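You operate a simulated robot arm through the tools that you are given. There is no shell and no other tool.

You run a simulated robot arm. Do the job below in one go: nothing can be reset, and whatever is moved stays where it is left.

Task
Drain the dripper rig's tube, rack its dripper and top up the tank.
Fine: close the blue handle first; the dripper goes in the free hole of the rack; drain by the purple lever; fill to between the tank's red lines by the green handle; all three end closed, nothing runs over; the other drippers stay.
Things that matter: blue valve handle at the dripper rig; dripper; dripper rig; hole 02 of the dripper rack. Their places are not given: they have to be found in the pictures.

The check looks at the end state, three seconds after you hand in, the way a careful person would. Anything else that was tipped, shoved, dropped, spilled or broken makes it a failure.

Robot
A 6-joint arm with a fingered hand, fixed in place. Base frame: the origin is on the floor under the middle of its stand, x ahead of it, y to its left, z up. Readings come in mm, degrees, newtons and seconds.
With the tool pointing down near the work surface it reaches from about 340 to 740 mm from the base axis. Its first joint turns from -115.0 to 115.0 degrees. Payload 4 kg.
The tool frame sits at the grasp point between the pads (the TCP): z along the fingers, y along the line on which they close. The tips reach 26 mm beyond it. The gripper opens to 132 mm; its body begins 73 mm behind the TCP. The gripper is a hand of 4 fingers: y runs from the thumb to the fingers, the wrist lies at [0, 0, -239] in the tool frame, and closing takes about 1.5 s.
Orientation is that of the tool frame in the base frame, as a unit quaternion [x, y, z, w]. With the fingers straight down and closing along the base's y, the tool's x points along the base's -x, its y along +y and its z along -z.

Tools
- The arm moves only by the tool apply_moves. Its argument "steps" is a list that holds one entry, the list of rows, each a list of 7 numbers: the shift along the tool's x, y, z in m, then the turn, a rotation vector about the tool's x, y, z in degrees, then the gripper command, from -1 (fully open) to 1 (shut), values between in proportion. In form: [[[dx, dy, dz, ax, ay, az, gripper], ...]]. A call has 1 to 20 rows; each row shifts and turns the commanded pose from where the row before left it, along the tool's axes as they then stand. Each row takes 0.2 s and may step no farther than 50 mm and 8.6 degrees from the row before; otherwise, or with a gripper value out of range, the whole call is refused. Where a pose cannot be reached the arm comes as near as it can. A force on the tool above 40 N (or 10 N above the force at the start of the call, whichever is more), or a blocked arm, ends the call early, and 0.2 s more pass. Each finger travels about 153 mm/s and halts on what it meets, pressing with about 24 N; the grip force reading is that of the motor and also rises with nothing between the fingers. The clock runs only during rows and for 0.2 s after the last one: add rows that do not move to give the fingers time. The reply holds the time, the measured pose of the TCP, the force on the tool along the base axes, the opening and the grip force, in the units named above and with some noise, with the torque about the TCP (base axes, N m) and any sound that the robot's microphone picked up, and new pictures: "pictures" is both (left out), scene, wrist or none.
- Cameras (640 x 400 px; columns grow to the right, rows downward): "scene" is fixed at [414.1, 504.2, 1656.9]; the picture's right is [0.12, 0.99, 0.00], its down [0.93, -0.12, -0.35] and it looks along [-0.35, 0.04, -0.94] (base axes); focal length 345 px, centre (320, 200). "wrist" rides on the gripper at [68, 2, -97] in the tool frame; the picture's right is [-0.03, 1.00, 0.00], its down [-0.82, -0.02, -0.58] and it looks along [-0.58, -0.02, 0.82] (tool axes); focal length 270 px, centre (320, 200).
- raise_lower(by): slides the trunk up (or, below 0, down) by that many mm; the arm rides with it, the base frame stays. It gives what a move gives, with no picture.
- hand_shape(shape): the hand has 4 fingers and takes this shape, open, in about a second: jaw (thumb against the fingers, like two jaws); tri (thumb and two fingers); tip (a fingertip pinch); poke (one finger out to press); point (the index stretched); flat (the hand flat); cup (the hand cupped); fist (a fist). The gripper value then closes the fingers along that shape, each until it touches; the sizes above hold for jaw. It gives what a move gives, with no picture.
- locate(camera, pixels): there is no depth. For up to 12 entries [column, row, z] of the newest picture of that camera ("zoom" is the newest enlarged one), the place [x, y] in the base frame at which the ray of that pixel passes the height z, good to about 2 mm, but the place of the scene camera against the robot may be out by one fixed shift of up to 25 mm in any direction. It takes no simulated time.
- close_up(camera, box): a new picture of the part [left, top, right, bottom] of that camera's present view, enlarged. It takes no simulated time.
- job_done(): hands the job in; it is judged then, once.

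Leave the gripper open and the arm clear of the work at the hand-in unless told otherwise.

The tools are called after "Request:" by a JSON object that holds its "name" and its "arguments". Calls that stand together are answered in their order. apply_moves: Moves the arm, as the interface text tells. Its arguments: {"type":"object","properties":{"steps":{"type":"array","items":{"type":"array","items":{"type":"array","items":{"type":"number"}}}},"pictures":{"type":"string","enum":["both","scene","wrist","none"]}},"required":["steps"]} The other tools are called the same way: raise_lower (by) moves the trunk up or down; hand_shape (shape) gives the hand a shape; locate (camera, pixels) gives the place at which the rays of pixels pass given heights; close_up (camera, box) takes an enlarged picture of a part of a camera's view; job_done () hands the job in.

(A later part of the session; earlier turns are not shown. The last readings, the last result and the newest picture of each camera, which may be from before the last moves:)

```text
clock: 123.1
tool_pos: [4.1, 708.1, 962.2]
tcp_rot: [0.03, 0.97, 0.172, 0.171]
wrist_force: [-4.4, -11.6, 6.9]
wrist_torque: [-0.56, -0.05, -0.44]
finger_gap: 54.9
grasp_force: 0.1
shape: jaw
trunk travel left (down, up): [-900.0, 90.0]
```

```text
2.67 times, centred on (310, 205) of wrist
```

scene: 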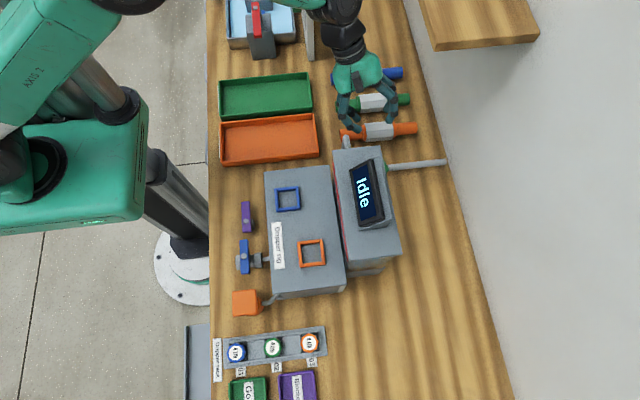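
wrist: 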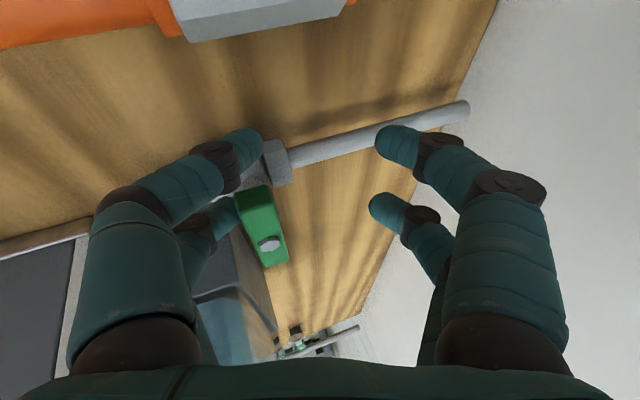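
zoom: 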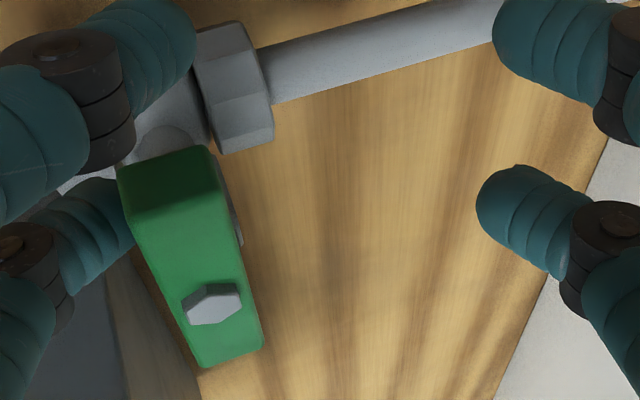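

Computed from this view, bolt and handle end both lie at y ≈ 679.5, so the handle is across its pipe (closed), and the push only bends the thumb. I back off and rise for a look.

Request:
{"name": "apply_moves", "arguments": {"steps": [[[-0.0012, -0.0094, -0.0032, 0, 0, 0, 0.242], [-0.0006, -0.0047, -0.0016, 0, 0, 0, 0.242], [-0.0125, 0.0133, -0.0355, 0, 0, 0, 0.242], [-0.0125, 0.0133, -0.0355, 0, 0, 0, 0.242], [0, -0.02, 0, 0, 0, 0, 0.242]]], "pictures": "both"}}

Request:
{"name": "close_up", "arguments": {"camera": "wrist", "box": [180, 60, 420, 210]}}

Request:
{"name": "close_up", "arguments": {"camera": "wrist", "box": [180, 200, 360, 370]}}

```text
clock: 124.3
tool_pos: [4.4, 676.6, 1034.0]
tcp_rot: [0.029, 0.97, 0.172, 0.17]
wrist_force: [0.3, 0.6, -0.1]
wrist_torque: [0.0, 0.01, -0.01]
finger_gap: 50.2
grasp_force: 0.0
shape: jaw
trunk travel left (down, up): [-900.0, 90.0]
```

scene: 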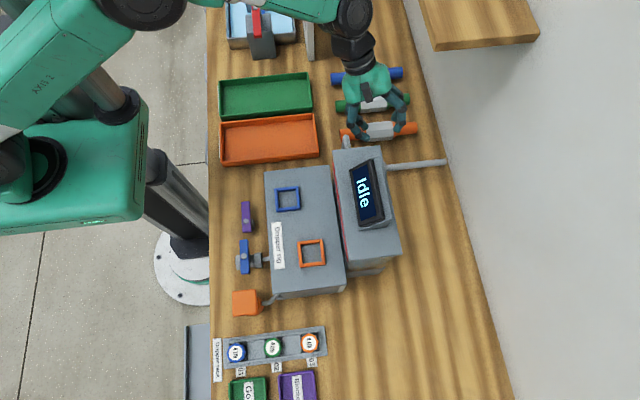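
wrist: 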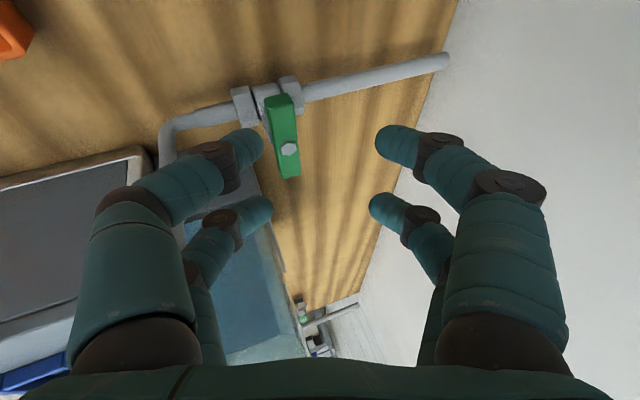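

```text
2.67 times, centred on (300, 135) of wrist
```

zoom: 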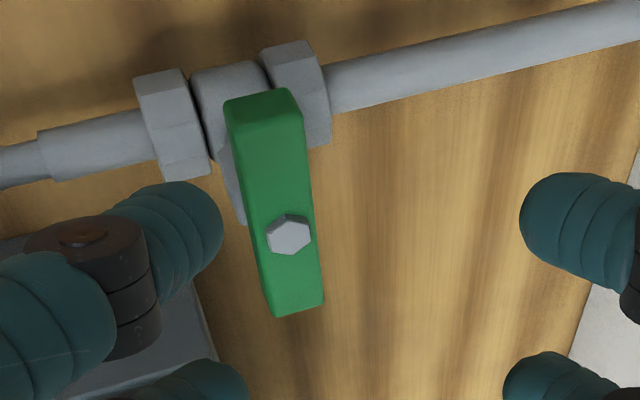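

```text
2.35 times, centred on (270, 285) of wrist
```

zoom: 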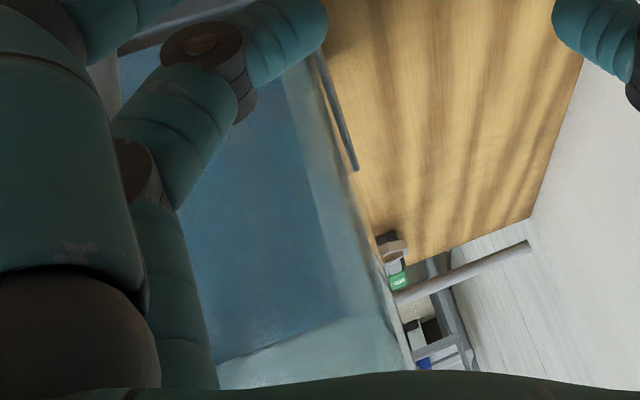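

The green handle is across the pipe within about 1° (ends at y 681/680). Water ≈ 1062 in my scale. Now I withdraw over the rig and turn the camera to look at the tank's front with its red lines.

Request:
{"name": "apply_moves", "arguments": {"steps": [[[0.0086, 0.0056, -0.0349, 0, 0, 0, 0.242], [-0.009, -0.0226, -0.0395, 6.6, 0, -2.4, 0.242], [-0.012, -0.029, -0.034, 6.6, 0, -2.4, 0.242], [0, 0, 0, 5.6, 0, -2.05, 0.242], [-0.0222, -0.04, -0.0026, 0, 7, 0, 0.242], [-0.0222, -0.04, -0.0026, 0, 7, 0, 0.242], [-0.0222, -0.04, -0.0026, 0, 6, 0, 0.242], [0, 0, 0, 0, 0, -8.2, -1], [0, 0, 0, 0, 0, -8.2, -1], [0, 0, 0, 0, 0, -8.2, -1], [0, 0, 0, 0, 0, -8.2, -1], [0, 0, 0, 0, 0, -8.2, -1], [0, 0, 0, 0, 0, -8.2, -1], [0, 0, 0, 0, 0, -8.2, -1], [0, 0, 0, 0, 0, -8.2, -1], [0, 0, 0, 0, 0, -8.2, -1], [0, 0, 0, 0, 0, -8.2, -1], [0, 0, 0, 0, 0, -8.0, -1], [0, 0, 0, 0, 0, 0, -1]]]}}

```text
clock: 128.3
tool_pos: [43.5, 479.4, 1145.7]
tcp_rot: [0.709, -0.705, -0.001, 0.0]
wrist_force: [-0.8, 0.2, -0.6]
wrist_torque: [0.0, 0.02, 0.02]
finger_gap: 131.8
grasp_force: 0.1
shape: jaw
trunk travel left (down, up): [-900.0, 90.0]
```

scene: 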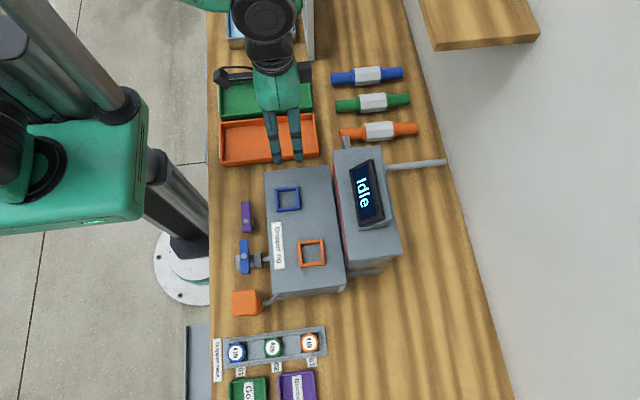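
wrist: 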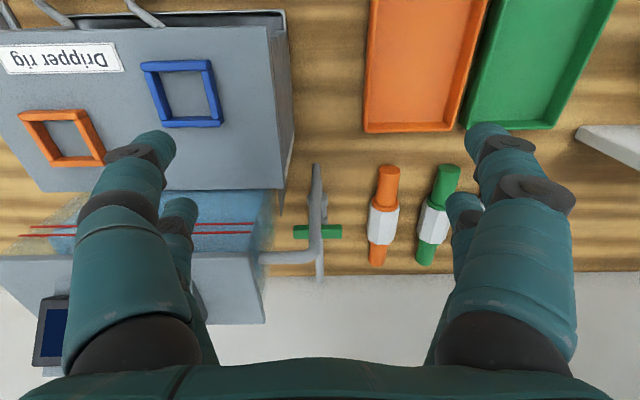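

The green handle again looks exactly across. I move in front of the tank and tilt to view the front glass with the red lines.

Request:
{"name": "apply_moves", "arguments": {"steps": [[[0.02, -0.0391, -0.001, 0, 0, 0, -1], [0.02, -0.0391, -0.001, 0, 0, 0, -1], [0.02, -0.0391, -0.001, 0, 0, 0, -1], [0.02, -0.0391, -0.001, 0, 0, 0, -1], [0, 0, 0, 0, -8, 0, -1], [0, 0, 0, 0, -8, 0, -1], [0, 0, 0, 0, -8, 0, -1], [0, 0, 0, 0, -8, 0, -1], [0.0159, 0, 0.0254, 0, 0, 0, -1], [0, 0, 0, 0, 0, 0, -1]]]}}

Request:
{"name": "close_up", "arguments": {"camera": "wrist", "box": [200, 100, 440, 280]}}

```text
clock: 130.5
tool_pos: [196.0, 406.5, 1149.2]
tcp_rot: [0.681, -0.679, -0.194, -0.193]
wrist_force: [-0.4, -0.1, -0.1]
wrist_torque: [-0.01, -0.04, 0.02]
finger_gap: 131.9
grasp_force: 0.1
shape: jaw
out of reach, approached as far as the arm can: row 8, 9
trunk travel left (down, up): [-900.0, 90.0]
```

scene: 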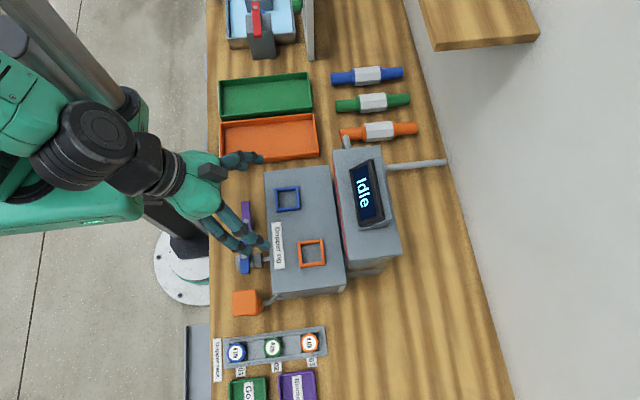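
wrist: 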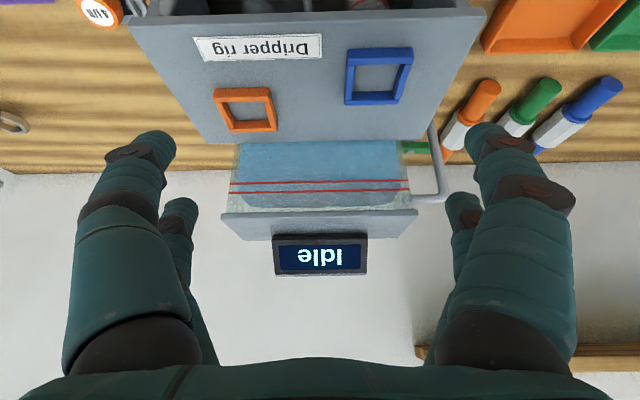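

```text
2.22 times, centred on (320, 190) of wrist
```

zoom: 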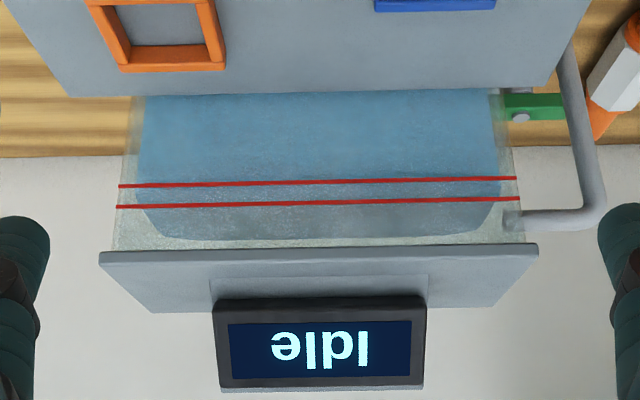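

Request:
{"name": "close_up", "arguments": {"camera": "wrist", "box": [225, 135, 325, 225]}}

Request:
{"name": "close_up", "arguments": {"camera": "wrist", "box": [320, 135, 420, 225]}}

```text
4.44 times, centred on (275, 180) of wrist
```

zoom: 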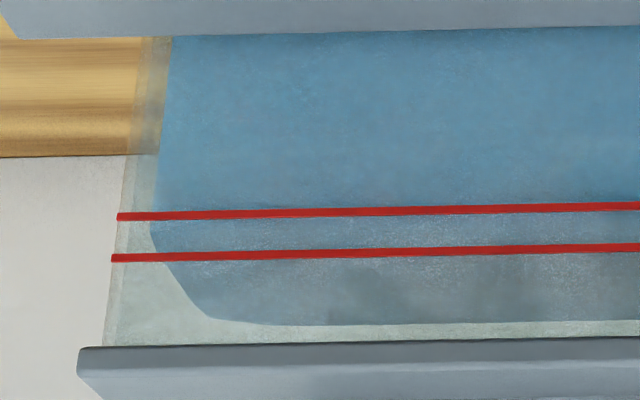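

```text
4.44 times, centred on (370, 180) of wrist
```

zoom: 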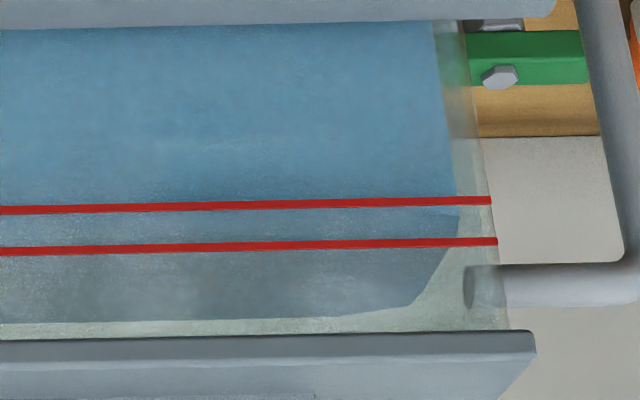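

Water's front corner appears between the two red lines. I enlarge more to judge exactly.

Request:
{"name": "close_up", "arguments": {"camera": "wrist", "box": [228, 165, 278, 215]}}

Request:
{"name": "close_up", "arguments": {"camera": "wrist", "box": [370, 165, 420, 215]}}

```text
8.00 times, centred on (253, 190) of wrist
```

zoom: 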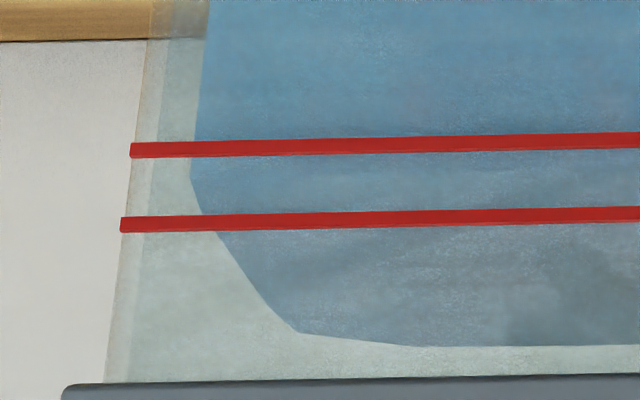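

```text
8.00 times, centred on (395, 190) of wrist
```

zoom: 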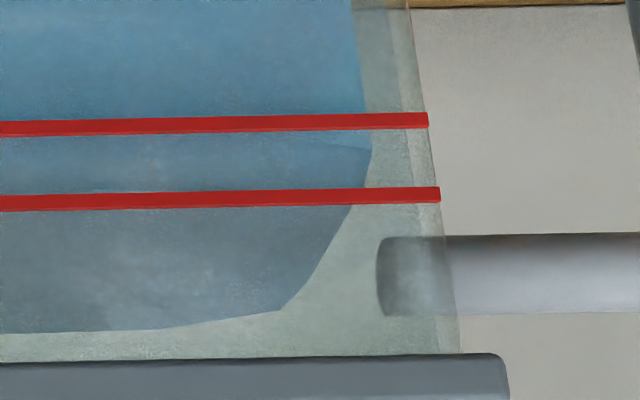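

Part of the water's front edge coincides with the lower line in this slanted view, and the water is set back behind the glass, so the true level may still be slightly below the lower line. I take a more horizontal view (tilt 48°, nearer) to settle it.

Request:
{"name": "apply_moves", "arguments": {"steps": [[[-0.0113, -0.002, 0.0419, 0, 0, 0, -1], [-0.0113, -0.002, 0.0419, 0, 0, 0, -1], [0, 0, 0, 0, -8, 0, -1], [0, 0, 0, 0, -8, 0, -1], [0, 0, 0, 0, 0, 0, -1]]]}}

Request:
{"name": "close_up", "arguments": {"camera": "wrist", "box": [180, 100, 460, 290]}}

```text
clock: 131.7
tool_pos: [212.7, 482.3, 1127.5]
tcp_rot: [-0.671, 0.688, 0.174, 0.215]
wrist_force: [-0.4, -0.2, 0.3]
wrist_torque: [-0.03, -0.02, -0.01]
finger_gap: 132.1
grasp_force: 0.1
shape: jaw
out of reach, approached as far as the arm can: row 1, 2, 3, 4
trunk travel left (down, up): [-900.0, 90.0]
```

scene: 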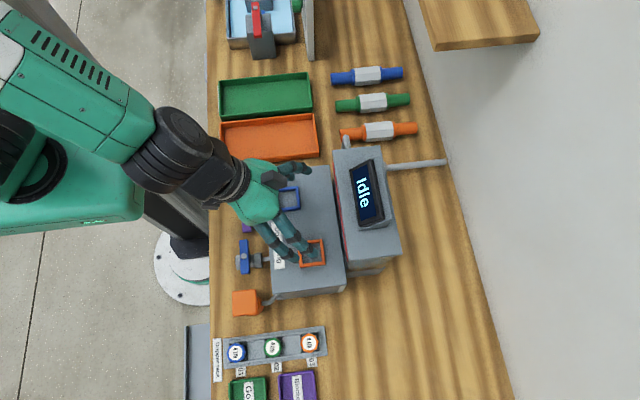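
wrist: 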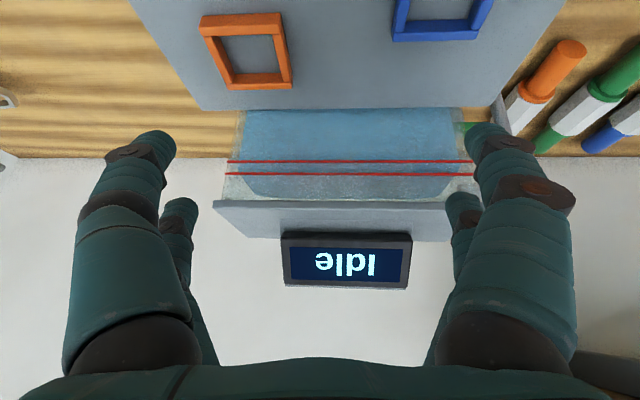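

```text
2.11 times, centred on (320, 195) of wrist
```

zoom: 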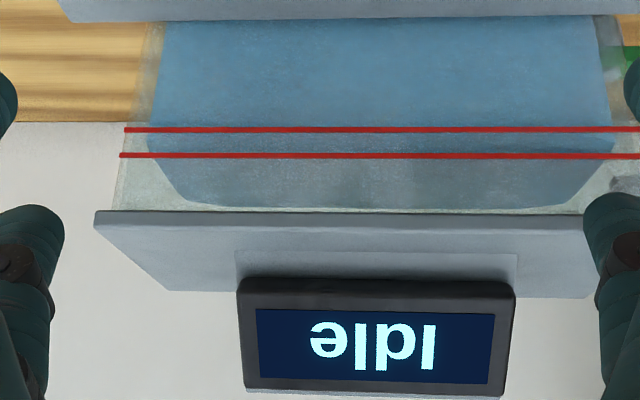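

The tilt is limited here, but from the geometry (thin ~4 mm walls) the level is about 1063 against a lower line at about 1066: still a few mm short. I'll add about 8 mm more (≈13 s at the same opening). First I re-orient the hand over the rig.

Request:
{"name": "apply_moves", "arguments": {"steps": [[[0.0011, 0, -0.036, -3.6, 0, -0.4, -1], [0, 0, 0, 0, 8, 0, -1], [0, 0, 0, 0, 8, 0, -1], [0, 0, 0, 0, 8, 0, -1], [0, 0, 0, 0, 8, 0, -1], [-0.005, 0.045, -0.005, 0, 0, 0, 0.242], [-0.005, 0.045, -0.005, 0, 0, 0, 0.242], [-0.005, 0.045, -0.005, 0, 0, 0, 0.242], [-0.005, 0.045, -0.005, 0, 0, 0, 0.242], [0, 0, 0, 0, 0, 8.2, 0.242], [0, 0, 0, 0, 0, 8.2, 0.242], [0, 0, 0, 0, 0, 8.2, 0.242], [0, 0, 0, 0, 0, 8.2, 0.242], [0, 0, 0, 0, 0, 8.2, 0.242], [0, 0, 0, 0, 0, 8.2, 0.242], [0, 0, 0, 0, 0, 8.2, 0.242], [0, 0, 0, 0, 0, 8.2, 0.242], [0, 0, 0, 0, 0, 8.2, 0.242], [0, 0, 0, 0, 0, 8.2, 0.242], [0, 0, 0, 0, 0, 8.0, 0.242]]]}}

```text
clock: 135.9
tool_pos: [16.0, 487.1, 1214.7]
tcp_rot: [-0.021, 0.997, 0.066, -0.024]
wrist_force: [1.2, -0.3, -0.3]
wrist_torque: [0.0, -0.01, -0.01]
finger_gap: 50.7
grasp_force: 0.1
shape: jaw
out of reach, approached as far as the arm can: row 1
trunk travel left (down, up): [-900.0, 90.0]
```

scene: 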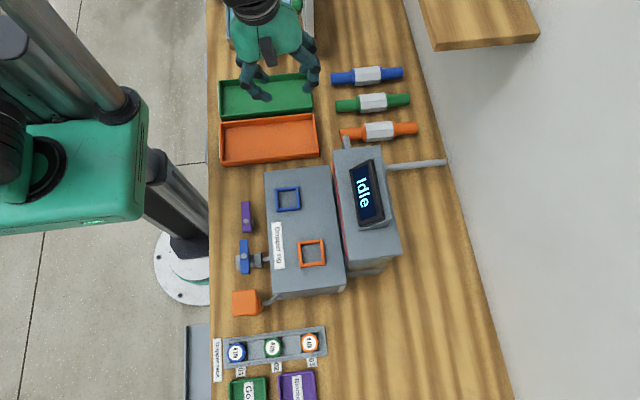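
wrist: 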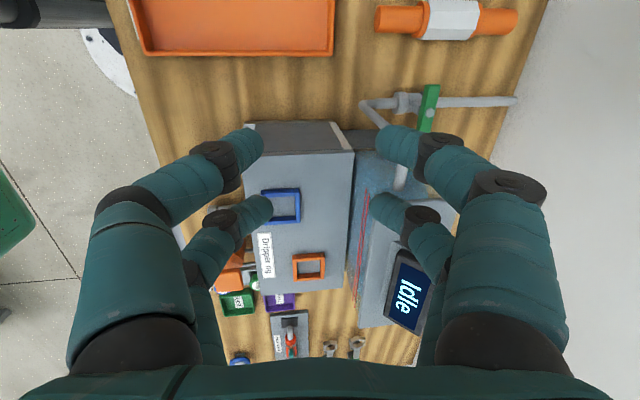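

I correct the orientation to the 20° tilt used before and go back above the green handle, keeping to the -x side of the riser.

Request:
{"name": "apply_moves", "arguments": {"steps": [[[0, 0, 0, 2.65, -7.6, 0.35, 0.242], [0, 0, 0, 2.65, -7.6, 0.35, 0.242], [0, 0, 0, 2.65, -7.6, 0.35, 0.242], [0.0195, 0.02825, 0.0235, 0, 0, 0, 0.242], [0.0195, 0.02825, 0.0235, 0, 0, 0, 0.242], [0.0195, 0.02825, 0.0235, 0, 0, 0, 0.242], [0.0195, 0.02825, 0.0235, 0, 0, 0, 0.242], [0.0103, 0.0217, 0.0282, 0, 0, 0, 0.242], [0.0103, 0.0217, 0.0282, 0, 0, 0, 0.242], [0.0103, 0.0217, 0.0282, 0, 0, 0, 0.242], [0, 0, 0, 0, 0, 0, 0.242]]]}}

```text
clock: 138.3
tool_pos: [-25.1, 665.7, 1010.4]
tcp_rot: [-0.001, 0.985, 0.001, 0.174]
wrist_force: [0.7, -0.3, 0.1]
wrist_torque: [-0.03, 0.01, -0.03]
finger_gap: 50.8
grasp_force: 0.0
shape: jaw
trunk travel left (down, up): [-900.0, 90.0]
```

scene: 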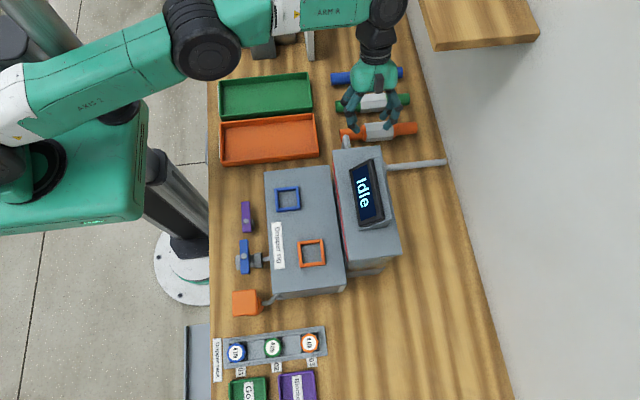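
wrist: 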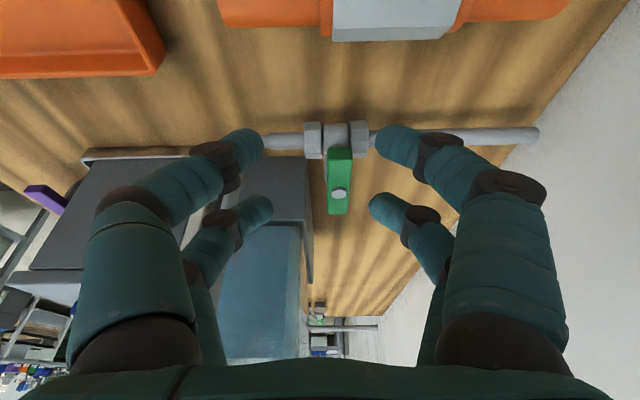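

On target. I go down beside the handle again and draw along -y to the same opening as before (to y ≈ 647).

Request:
{"name": "apply_moves", "arguments": {"steps": [[[0.0021, 0.00275, 0.0307, 0, 0, 0, 0.242], [0.0021, 0.00275, 0.0307, 0, 0, 0, 0.242], [0, -0.006, 0, 0, 0, 0, 0.242], [0, -0.006, 0, 0, 0, 0, 0.242], [0, -0.003, 0, 0, 0, 0, 0.242], [0, -0.003, 0, 0, 0, 0, 0.242], [0, -0.003, 0, 0, 0, 0, 0.242], [0, -0.003, 0, 0, 0, 0, 0.242]]], "pictures": "wrist"}}

Request:
{"name": "close_up", "arguments": {"camera": "wrist", "box": [200, 130, 460, 330]}}

```text
clock: 140.1
tool_pos: [-9.6, 647.6, 951.2]
tcp_rot: [-0.001, 0.985, 0.001, 0.175]
wrist_force: [-1.8, 3.3, -1.1]
wrist_torque: [0.01, 0.05, 0.06]
finger_gap: 51.6
grasp_force: 0.1
shape: jaw
trunk travel left (down, up): [-900.0, 90.0]
```

wrist: 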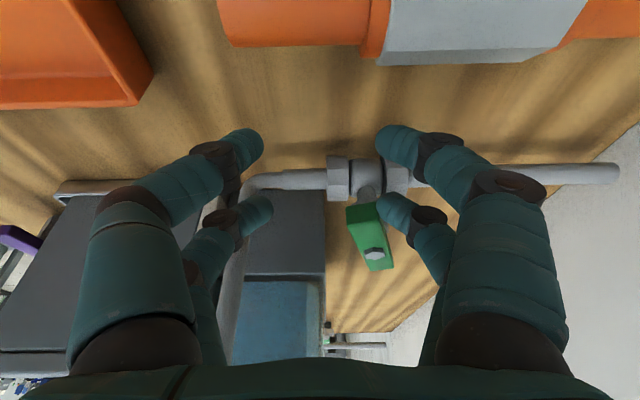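

```text
2.00 times, centred on (330, 230) of wrist
```

zoom: 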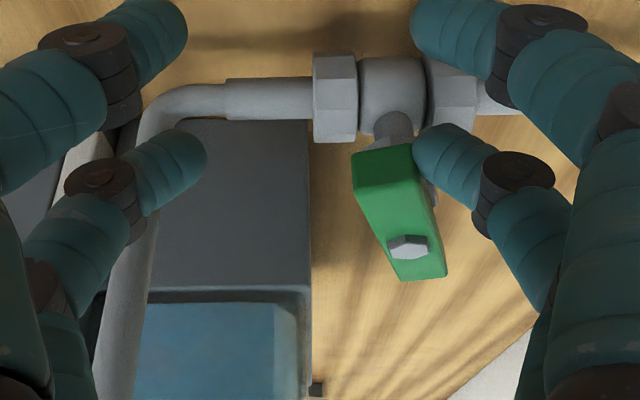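

Opened about 15°, a bit less than before. Two small steps more, then lift to watch.

Request:
{"name": "apply_moves", "arguments": {"steps": [[[0, -0.002, 0, 0, 0, 0, 0.242], [0, -0.002, 0, 0, 0, 0, 0.242], [-0.0103, 0.004, -0.0282, 0, 0, 0, 0.242], [-0.0118, 0.003, -0.0325, 0, 0, 0, 0.242], [-0.0118, 0.003, -0.0325, 0, 0, 0, 0.242], [0, 0, 0, -6.6, 0, 2.4, 0.242], [0, 0, 0, -6.6, 0, 2.4, 0.242], [0, 0, 0, -5.6, 0, 2.05, 0.242], [0, 0, 0, 0, 0, 0, 0.242]]], "pictures": "wrist"}}

Request:
{"name": "close_up", "arguments": {"camera": "wrist", "box": [200, 200, 360, 370]}}

```text
clock: 142.1
tool_pos: [-8.8, 652.9, 1050.9]
tcp_rot: [0.029, 0.97, 0.172, 0.171]
wrist_force: [-0.6, -0.3, 0.1]
wrist_torque: [0.02, -0.03, -0.01]
finger_gap: 50.4
grasp_force: 0.1
shape: jaw
trunk travel left (down, up): [-900.0, 90.0]
```

wrist: 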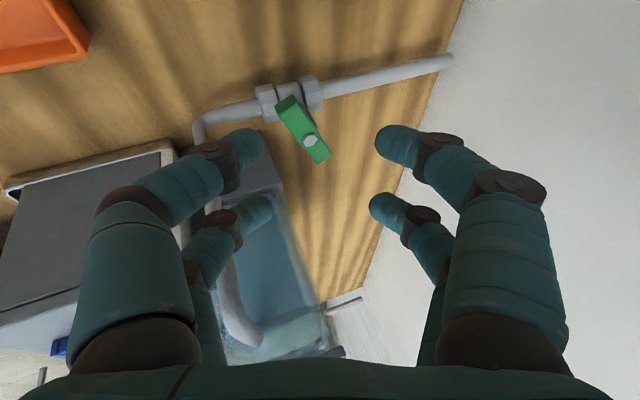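

```text
2.35 times, centred on (280, 285) of wrist
```

zoom: 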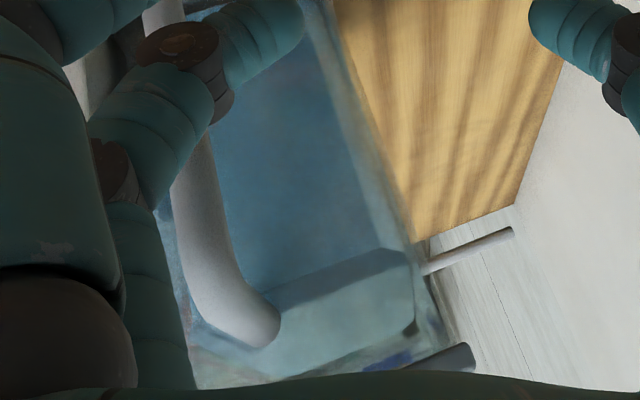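

Level now ≈ 1064 in this scale; I want about 1070 at the end, with roughly 3 mm coming in while closing. I wait 4 s and look.

Request:
{"name": "apply_moves", "arguments": {"steps": [[[0, 0, 0, 0, 0, 0, 0.242], [0, 0, 0, 0, 0, 0, 0.242], [0, 0, 0, 0, 0, 0, 0.242], [0, 0, 0, 0, 0, 0, 0.242], [0, 0, 0, 0, 0, 0, 0.242], [0, 0, 0, 0, 0, 0, 0.242], [0, 0, 0, 0, 0, 0, 0.242], [0, 0, 0, 0, 0, 0, 0.242], [0, 0, 0, 0, 0, 0, 0.242], [0, 0, 0, 0, 0, 0, 0.242], [0, 0, 0, 0, 0, 0, 0.242], [0, 0, 0, 0, 0, 0, 0.242], [0, 0, 0, 0, 0, 0, 0.242], [0, 0, 0, 0, 0, 0, 0.242], [0, 0, 0, 0, 0, 0, 0.242], [0, 0, 0, 0, 0, 0, 0.242], [0, 0, 0, 0, 0, 0, 0.242], [0, 0, 0, 0, 0, 0, 0.242], [0, 0, 0, 0, 0, 0, 0.242], [0, 0, 0, 0, 0, 0, 0.242]]], "pictures": "none"}}

Request:
{"name": "close_up", "arguments": {"camera": "wrist", "box": [200, 200, 360, 370]}}

```text
clock: 146.3
tool_pos: [-8.9, 653.0, 1050.7]
tcp_rot: [0.03, 0.97, 0.172, 0.171]
wrist_force: [-0.3, -0.1, -0.1]
wrist_torque: [0.02, 0.0, 0.01]
finger_gap: 50.4
grasp_force: 0.0
shape: jaw
trunk travel left (down, up): [-900.0, 90.0]
```

```text
2.35 times, centred on (280, 285) of wrist
```

zoom: 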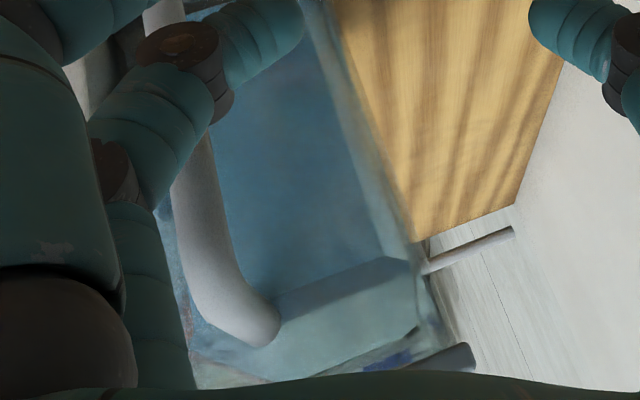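

Level ≈ 1067 (0.75 mm/s). Now I close: down on the thumb's proper side (x ≈ 5), then push along +y.

Request:
{"name": "apply_moves", "arguments": {"steps": [[[0.0146, 0.0004, 0.0402, 0, 0, 0, 0.242], [0.0015, -0.0154, 0.0445, 0, 0, 0, 0.242], [0, 0, 0, 0, 0, 0, 0.242]]], "pictures": "wrist"}}

Request:
{"name": "apply_moves", "arguments": {"steps": [[[0.0007, 0.0056, 0.0019, 0, 0, 0, 0.242], [0.0006, 0.0047, 0.0016, 0, 0, 0, 0.242], [0.0006, 0.0047, 0.0016, 0, 0, 0, 0.242], [0.0005, 0.0038, 0.0013, 0, 0, 0, 0.242], [0.0005, 0.0038, 0.0013, 0, 0, 0, 0.242]]], "pictures": "wrist"}}

```text
clock: 147.1
tool_pos: [3.9, 668.1, 963.3]
tcp_rot: [0.029, 0.97, 0.172, 0.171]
wrist_force: [0.8, 0.0, -1.2]
wrist_torque: [0.02, 0.0, -0.02]
finger_gap: 50.4
grasp_force: 0.1
shape: jaw
trunk travel left (down, up): [-900.0, 90.0]
```

wrist: 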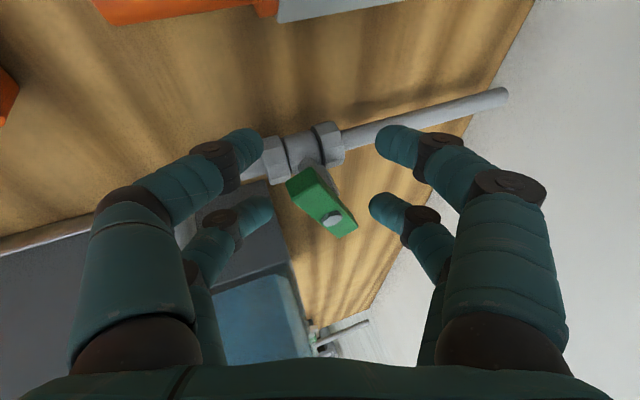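

```text
clock: 148.3
tool_pos: [4.7, 692.1, 964.3]
tcp_rot: [0.028, 0.97, 0.173, 0.171]
wrist_force: [-2.1, -3.1, 1.3]
wrist_torque: [-0.11, 0.03, -0.13]
finger_gap: 52.4
grasp_force: 0.0
shape: jaw
trunk travel left (down, up): [-900.0, 90.0]
```

wrist: 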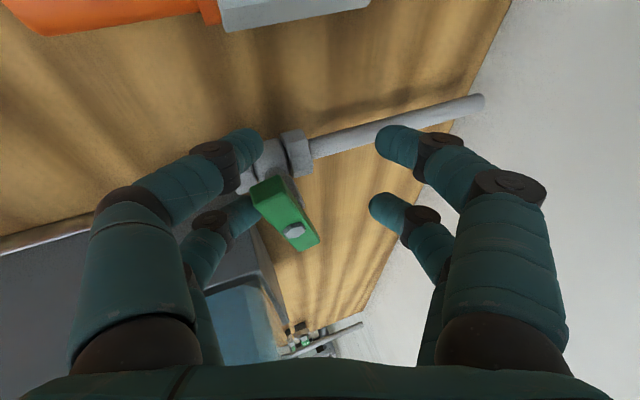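

The handle is turning. I continue to the stop.

Request:
{"name": "apply_moves", "arguments": {"steps": [[[0.0005, 0.0038, 0.0013, 0, 0, 0, 0.242], [0.0005, 0.0038, 0.0013, 0, 0, 0, 0.242], [0.0005, 0.0038, 0.0013, 0, 0, 0, 0.242], [0.00035, 0.0028, 0.001, 0, 0, 0, 0.242], [0, 0, 0, 0, 0, 0, 0.242]]], "pictures": "wrist"}}

Request:
{"name": "close_up", "arguments": {"camera": "wrist", "box": [200, 130, 420, 280]}}

```text
clock: 149.5
tool_pos: [5.3, 707.5, 965.5]
tcp_rot: [0.029, 0.969, 0.174, 0.17]
wrist_force: [-5.1, -10.3, 5.9]
wrist_torque: [-0.47, -0.02, -0.41]
finger_gap: 54.8
grasp_force: 0.0
shape: jaw
trunk travel left (down, up): [-900.0, 90.0]
```

wrist: 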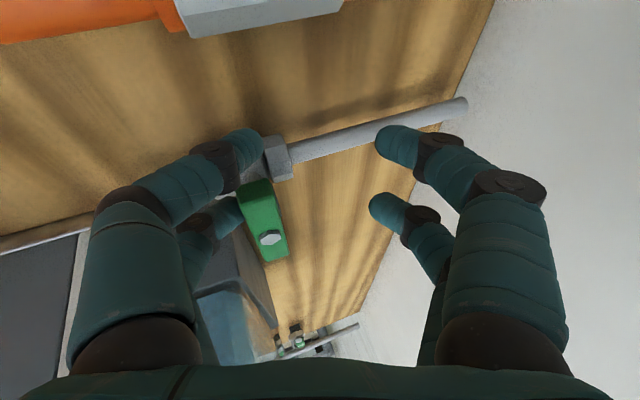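

```text
2.67 times, centred on (310, 205) of wrist
```

zoom: 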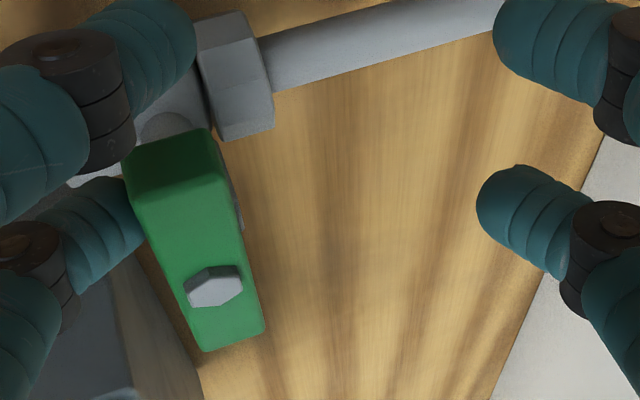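

Same reading as at the stop before. I press 2 mm more, then back off and rise to check the handle.

Request:
{"name": "apply_moves", "arguments": {"steps": [[[0.00025, 0.0019, 0.00065, 0, 0, 0, 0.242], [0, 0, 0, 0, 0, 0, 0.242], [-0.0012, -0.0094, -0.0032, 0, 0, 0, 0.242], [-0.0008, -0.0066, -0.0022, 0, 0, 0, 0.242], [-0.0125, 0.0133, -0.0355, 0, 0, 0, 0.242], [-0.0125, 0.0133, -0.0355, 0, 0, 0, 0.242], [0, -0.02, 0, 0, 0, 0, 0.242], [0, 0, 0, 0, 0, 0, 0.242]]], "pictures": "both"}}

Request:
{"name": "close_up", "arguments": {"camera": "wrist", "box": [180, 60, 420, 210]}}

Request:
{"name": "close_up", "arguments": {"camera": "wrist", "box": [180, 200, 360, 370]}}

```text
clock: 151.3
tool_pos: [5.2, 673.4, 1038.0]
tcp_rot: [0.028, 0.969, 0.173, 0.172]
wrist_force: [0.7, 0.7, -0.7]
wrist_torque: [0.0, -0.01, 0.0]
finger_gap: 50.1
grasp_force: 0.0
shape: jaw
trunk travel left (down, up): [-900.0, 90.0]
```

scene: 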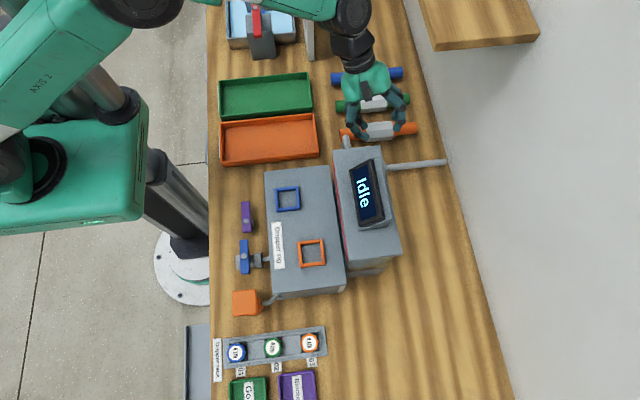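
wrist: 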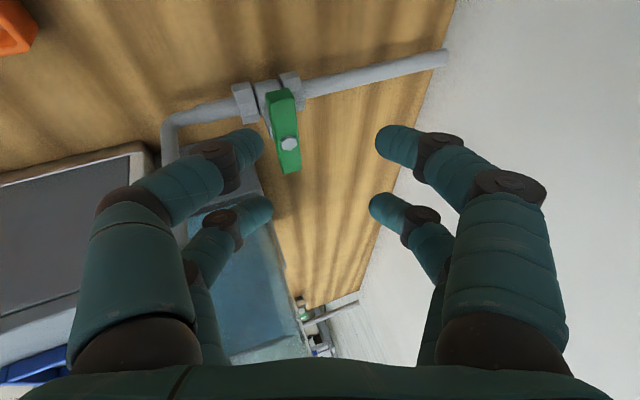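

```text
2.67 times, centred on (300, 135) of wrist
```

zoom: 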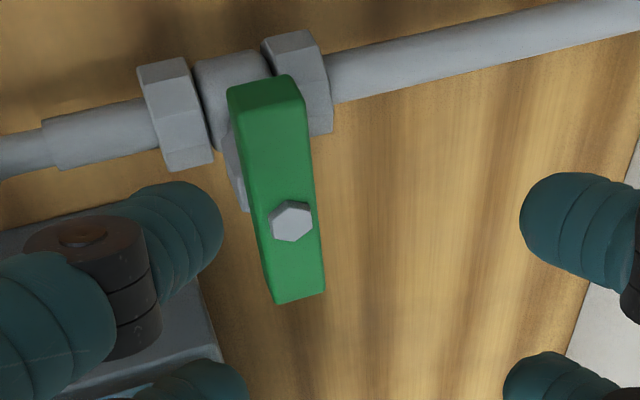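

```text
2.35 times, centred on (270, 285) of wrist
```

zoom: 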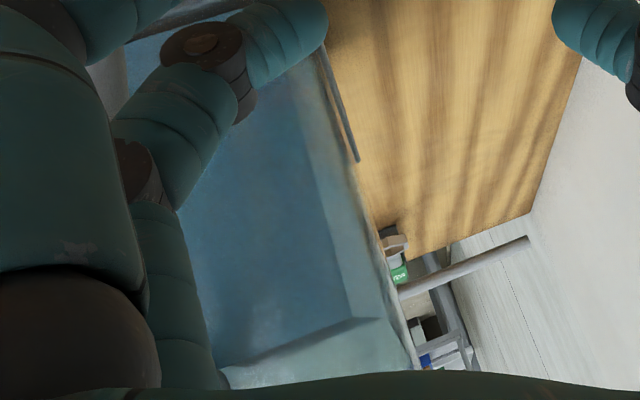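

Handle closed (across). The level reads about 1067 here, i.e. about +5 mm. I check once more from the front, by the same path as before.

Request:
{"name": "apply_moves", "arguments": {"steps": [[[0.0086, 0.0056, -0.0349, 0, 0, 0, 0.242], [-0.009, -0.0226, -0.0395, 6.6, 0, -2.4, 0.242], [-0.012, -0.029, -0.034, 6.6, 0, -2.4, 0.242], [0, 0, 0, 5.6, 0, -2.05, 0.242], [-0.0222, -0.04, -0.0026, 0, 7, 0, 0.242], [-0.0222, -0.04, -0.0026, 0, 7, 0, 0.242], [-0.0222, -0.04, -0.0026, 0, 6, 0, 0.242], [0, 0, 0, 0, 0, -8.2, -1], [0, 0, 0, 0, 0, -8.2, -1], [0, 0, 0, 0, 0, -8.2, -1], [0, 0, 0, 0, 0, -8.2, -1], [0, 0, 0, 0, 0, -8.2, -1], [0, 0, 0, 0, 0, -8.2, -1], [0, 0, 0, 0, 0, -8.2, -1], [0, 0, 0, 0, 0, -8.2, -1], [0, 0, 0, 0, 0, -8.2, -1], [0, 0, 0, 0, 0, -8.2, -1], [0, 0, 0, 0, 0, -8.0, -1], [0, 0, 0, 0, 0, 0, -1]]], "pictures": "none"}}

Request:
{"name": "apply_moves", "arguments": {"steps": [[[0.02, -0.0391, -0.001, 0, 0, 0, -1], [0.02, -0.0391, -0.001, 0, 0, 0, -1], [0.02, -0.0391, -0.001, 0, 0, 0, -1], [0.02, -0.0391, -0.001, 0, 0, 0, -1], [0, 0, 0, 0, -8, 0, -1], [0, 0, 0, 0, -8, 0, -1], [0, 0, 0, 0, -8, 0, -1], [0, 0, 0, 0, -6, 0, -1], [0, 0, 0, 0, 0, 0, -1]]]}}

Request:
{"name": "close_up", "arguments": {"camera": "wrist", "box": [200, 100, 440, 280]}}

```text
clock: 155.3
tool_pos: [42.8, 477.6, 1148.8]
tcp_rot: [0.709, -0.705, 0.0, -0.001]
wrist_force: [-0.2, -0.1, 0.6]
wrist_torque: [0.0, -0.01, 0.0]
finger_gap: 132.0
grasp_force: 0.0
shape: jaw
trunk travel left (down, up): [-900.0, 90.0]
```

```text
clock: 157.3
tool_pos: [198.3, 396.1, 1152.2]
tcp_rot: [0.684, -0.682, -0.183, -0.184]
wrist_force: [0.8, -0.5, 0.6]
wrist_torque: [-0.04, -0.01, -0.01]
finger_gap: 131.8
grasp_force: 0.2
shape: jaw
trunk travel left (down, up): [-900.0, 90.0]
```

scene: 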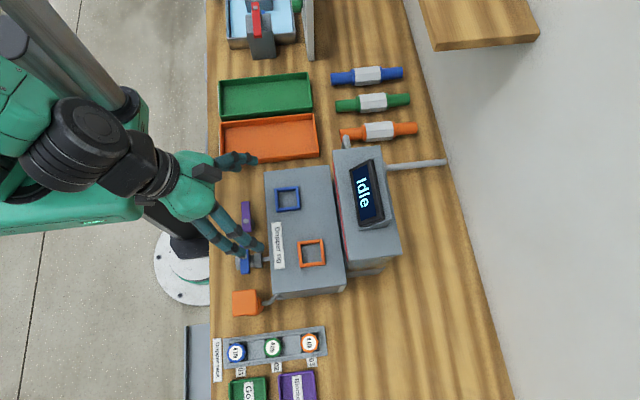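
wrist: 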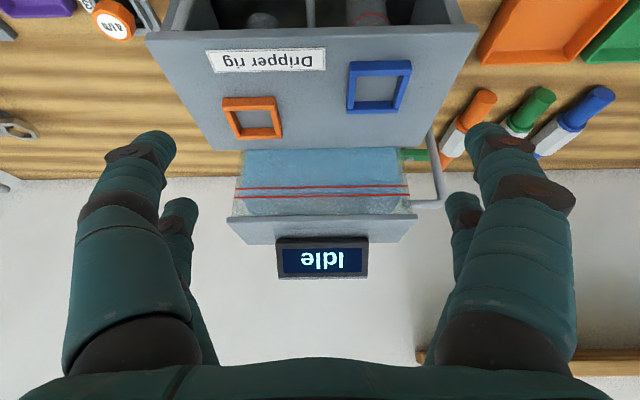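

```text
2.22 times, centred on (320, 190) of wrist
```

zoom: 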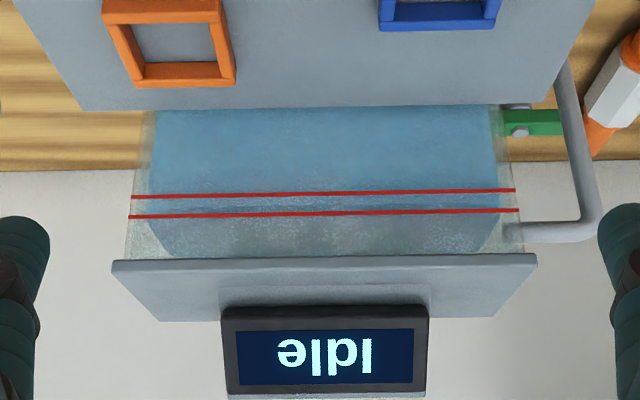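

Request:
{"name": "close_up", "arguments": {"camera": "wrist", "box": [228, 170, 278, 220]}}

Request:
{"name": "close_up", "arguments": {"camera": "wrist", "box": [368, 170, 418, 220]}}

Request:
{"name": "close_up", "arguments": {"camera": "wrist", "box": [295, 165, 345, 215]}}

```text
8.00 times, centred on (253, 195) of wrist
```

zoom: 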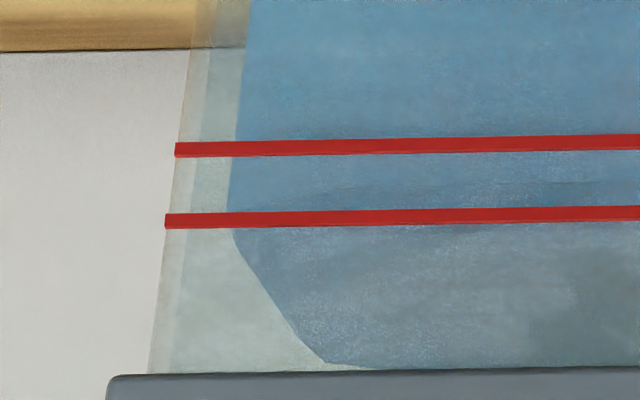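

```text
8.00 times, centred on (393, 195) of wrist
```

zoom: 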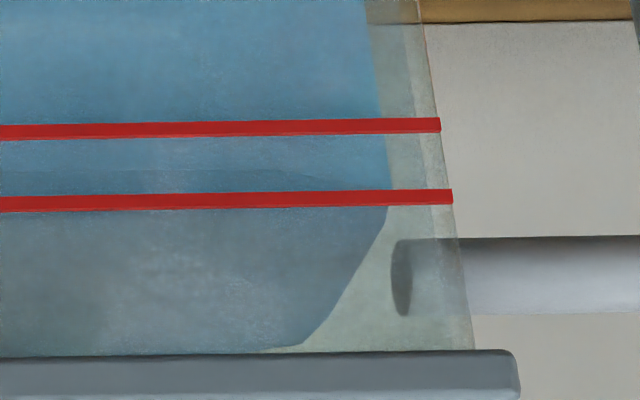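

```text
8.00 times, centred on (320, 190) of wrist
```

zoom: 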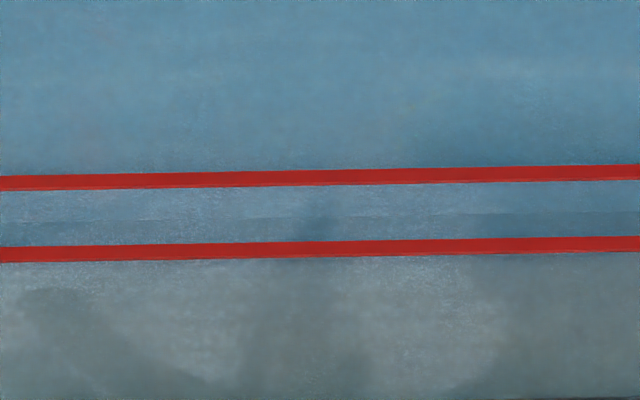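

A faint waterline now shows between the red lines (middle enlargement: row ≈ 217, lines at 178 and 247), though seen slantwise. To remove the parallax of the wall thickness I take a second, steeper view.

Request:
{"name": "apply_moves", "arguments": {"steps": [[[0, 0, -0.03, 0, 8, 0, -1], [0, 0, -0.02, 0, 8, 0, -1], [0, 0, 0, 0, 8, 0, -1], [0, 0, 0, 0, 6, 0, -1], [-0.04, 0, 0, 0, 0, 0, -1], [-0.04, 0, 0, 0, 0, 0, -1], [0, 0, 0, 0, 0, 0, -1]]], "pictures": "wrist"}}

Request:
{"name": "close_up", "arguments": {"camera": "wrist", "box": [200, 100, 440, 280]}}

```text
clock: 158.9
tool_pos: [198.0, 454.1, 1196.7]
tcp_rot: [0.708, -0.706, 0.0, -0.002]
wrist_force: [-0.3, 0.5, -0.3]
wrist_torque: [-0.02, -0.01, -0.01]
finger_gap: 131.9
grasp_force: 0.0
shape: jaw
trunk travel left (down, up): [-900.0, 90.0]
```

wrist: 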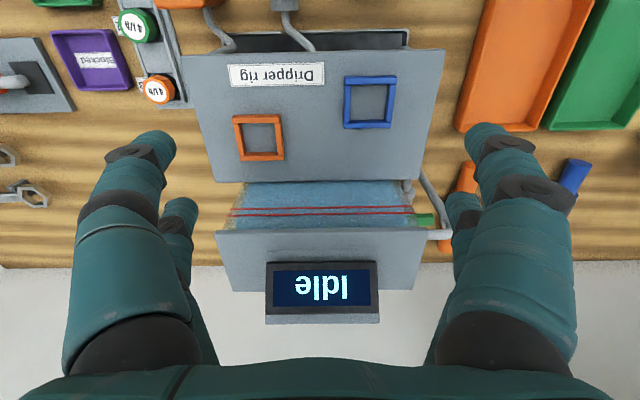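

```text
2.22 times, centred on (320, 190) of wrist
```

zoom: 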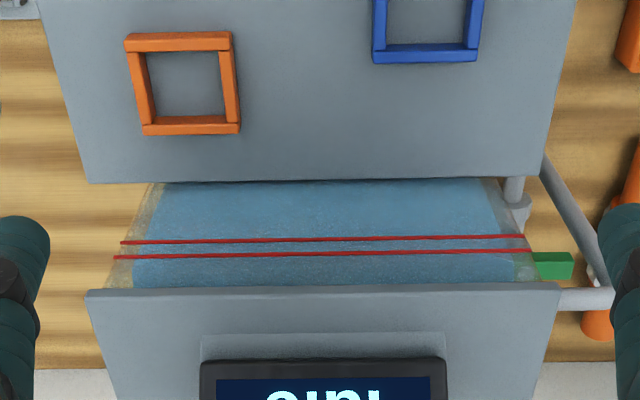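

Request:
{"name": "close_up", "arguments": {"camera": "wrist", "box": [295, 180, 345, 235]}}

Request:
{"name": "close_up", "arguments": {"camera": "wrist", "box": [375, 180, 425, 235]}}

Request:
{"name": "close_up", "arguments": {"camera": "wrist", "box": [225, 185, 275, 240]}}

```text
7.27 times, centred on (320, 208) of wrist
```

zoom: 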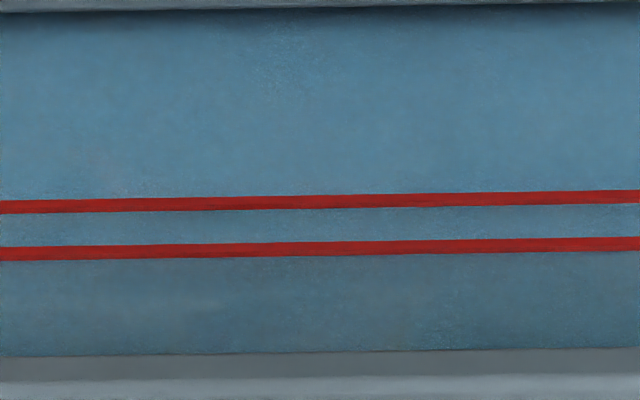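

```text
7.27 times, centred on (400, 208) of wrist
```

zoom: 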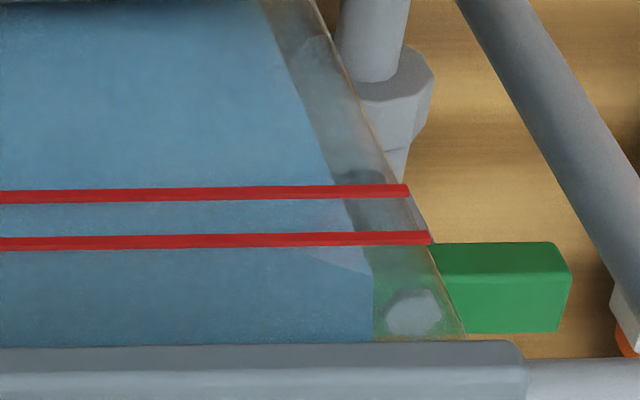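

```text
7.27 times, centred on (250, 212) of wrist
```

zoom: 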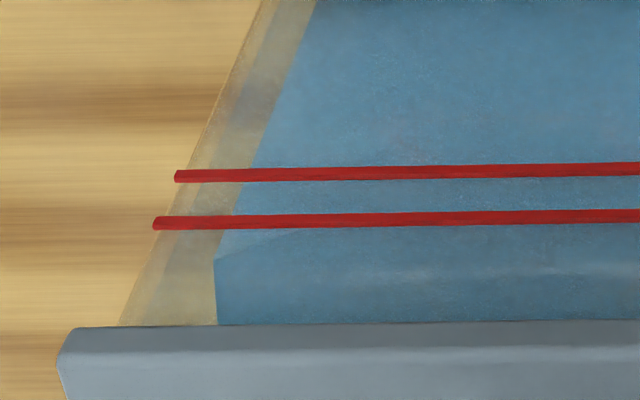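

Combining both views: lines at z ≈ 1060.4 and 1071.1, water ≈ 1062–1063: already between the lines but close to the lower one. I add a short top-up of about 3 mm to sit safely in the middle. Back to the handle by the same route.

Request:
{"name": "apply_moves", "arguments": {"steps": [[[-0.008, 0.0445, 0, 0, 0, 0, 0.242], [-0.008, 0.0445, 0, 0, 0, 0, 0.242], [-0.008, 0.0445, 0, 0, 0, 0, 0.242], [-0.008, 0.0445, 0, 0, 0, 0, 0.242], [0, 0, 0, 0, 0, 8.2, 0.242], [0, 0, 0, 0, 0, 8.2, 0.242], [0, 0, 0, 0, 0, 8.2, 0.242], [0, 0, 0, 0, 0, 8.2, 0.242], [0, 0, 0, 0, 0, 8.2, 0.242], [0, 0, 0, 0, 0, 8.2, 0.242], [0, 0, 0, 0, 0, 8.2, 0.242], [0, 0, 0, 0, 0, 8.2, 0.242], [0, 0, 0, 0, 0, 8.2, 0.242], [0, 0, 0, 0, 0, 8.2, 0.242], [0, 0, 0, 0, 0, 8.0, 0.242], [0, 0, 0, 0, -7, 0, 0.242], [0, 0, 0, 0, -7, 0, 0.242], [0, 0, 0, 0, -6, 0, 0.242], [0, 0, 0, 0, 0, 0, 0.242]]], "pictures": "wrist"}}

```text
clock: 162.9
tool_pos: [20.0, 486.3, 1197.6]
tcp_rot: [-0.001, 0.985, 0.002, 0.175]
wrist_force: [0.3, 0.3, 0.1]
wrist_torque: [-0.02, 0.02, -0.01]
finger_gap: 50.2
grasp_force: 0.1
shape: jaw
trunk travel left (down, up): [-900.0, 90.0]
```

wrist: 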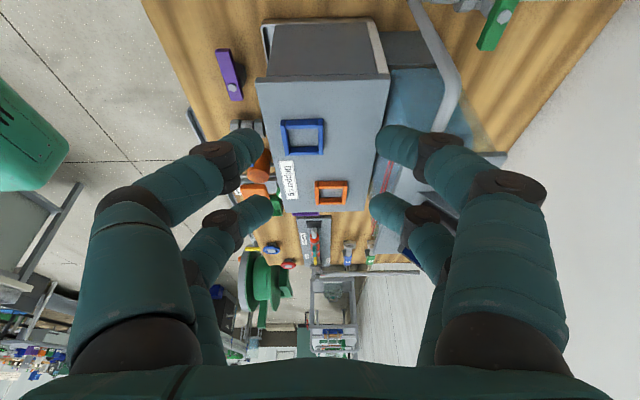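

Orientation is right. I go to the spot above the handle as before: (-25, 665, 1010).

Request:
{"name": "apply_moves", "arguments": {"steps": [[[0.019, 0.0285, 0.0192, 0, 0, 0, 0.242], [0.019, 0.0285, 0.0192, 0, 0, 0, 0.242], [0.019, 0.0285, 0.0192, 0, 0, 0, 0.242], [0.019, 0.0285, 0.0192, 0, 0, 0, 0.242], [0.0103, 0.0217, 0.0282, 0, 0, 0, 0.242], [0.0103, 0.0217, 0.0282, 0, 0, 0, 0.242], [0.0103, 0.0217, 0.0282, 0, 0, 0, 0.242], [0, 0, 0, 0, 0, 0, 0.242]]], "pictures": "wrist"}}

```text
clock: 164.7
tool_pos: [-24.5, 665.3, 1008.2]
tcp_rot: [-0.001, 0.985, 0.001, 0.174]
wrist_force: [1.2, 1.0, 0.0]
wrist_torque: [0.0, 0.03, 0.02]
finger_gap: 50.1
grasp_force: 0.1
shape: jaw
trunk travel left (down, up): [-900.0, 90.0]
```

wrist: 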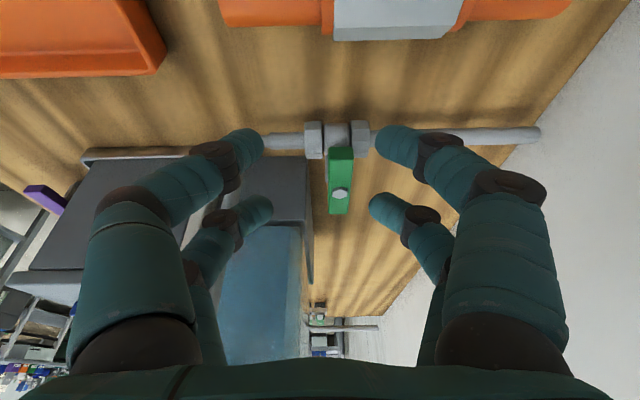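

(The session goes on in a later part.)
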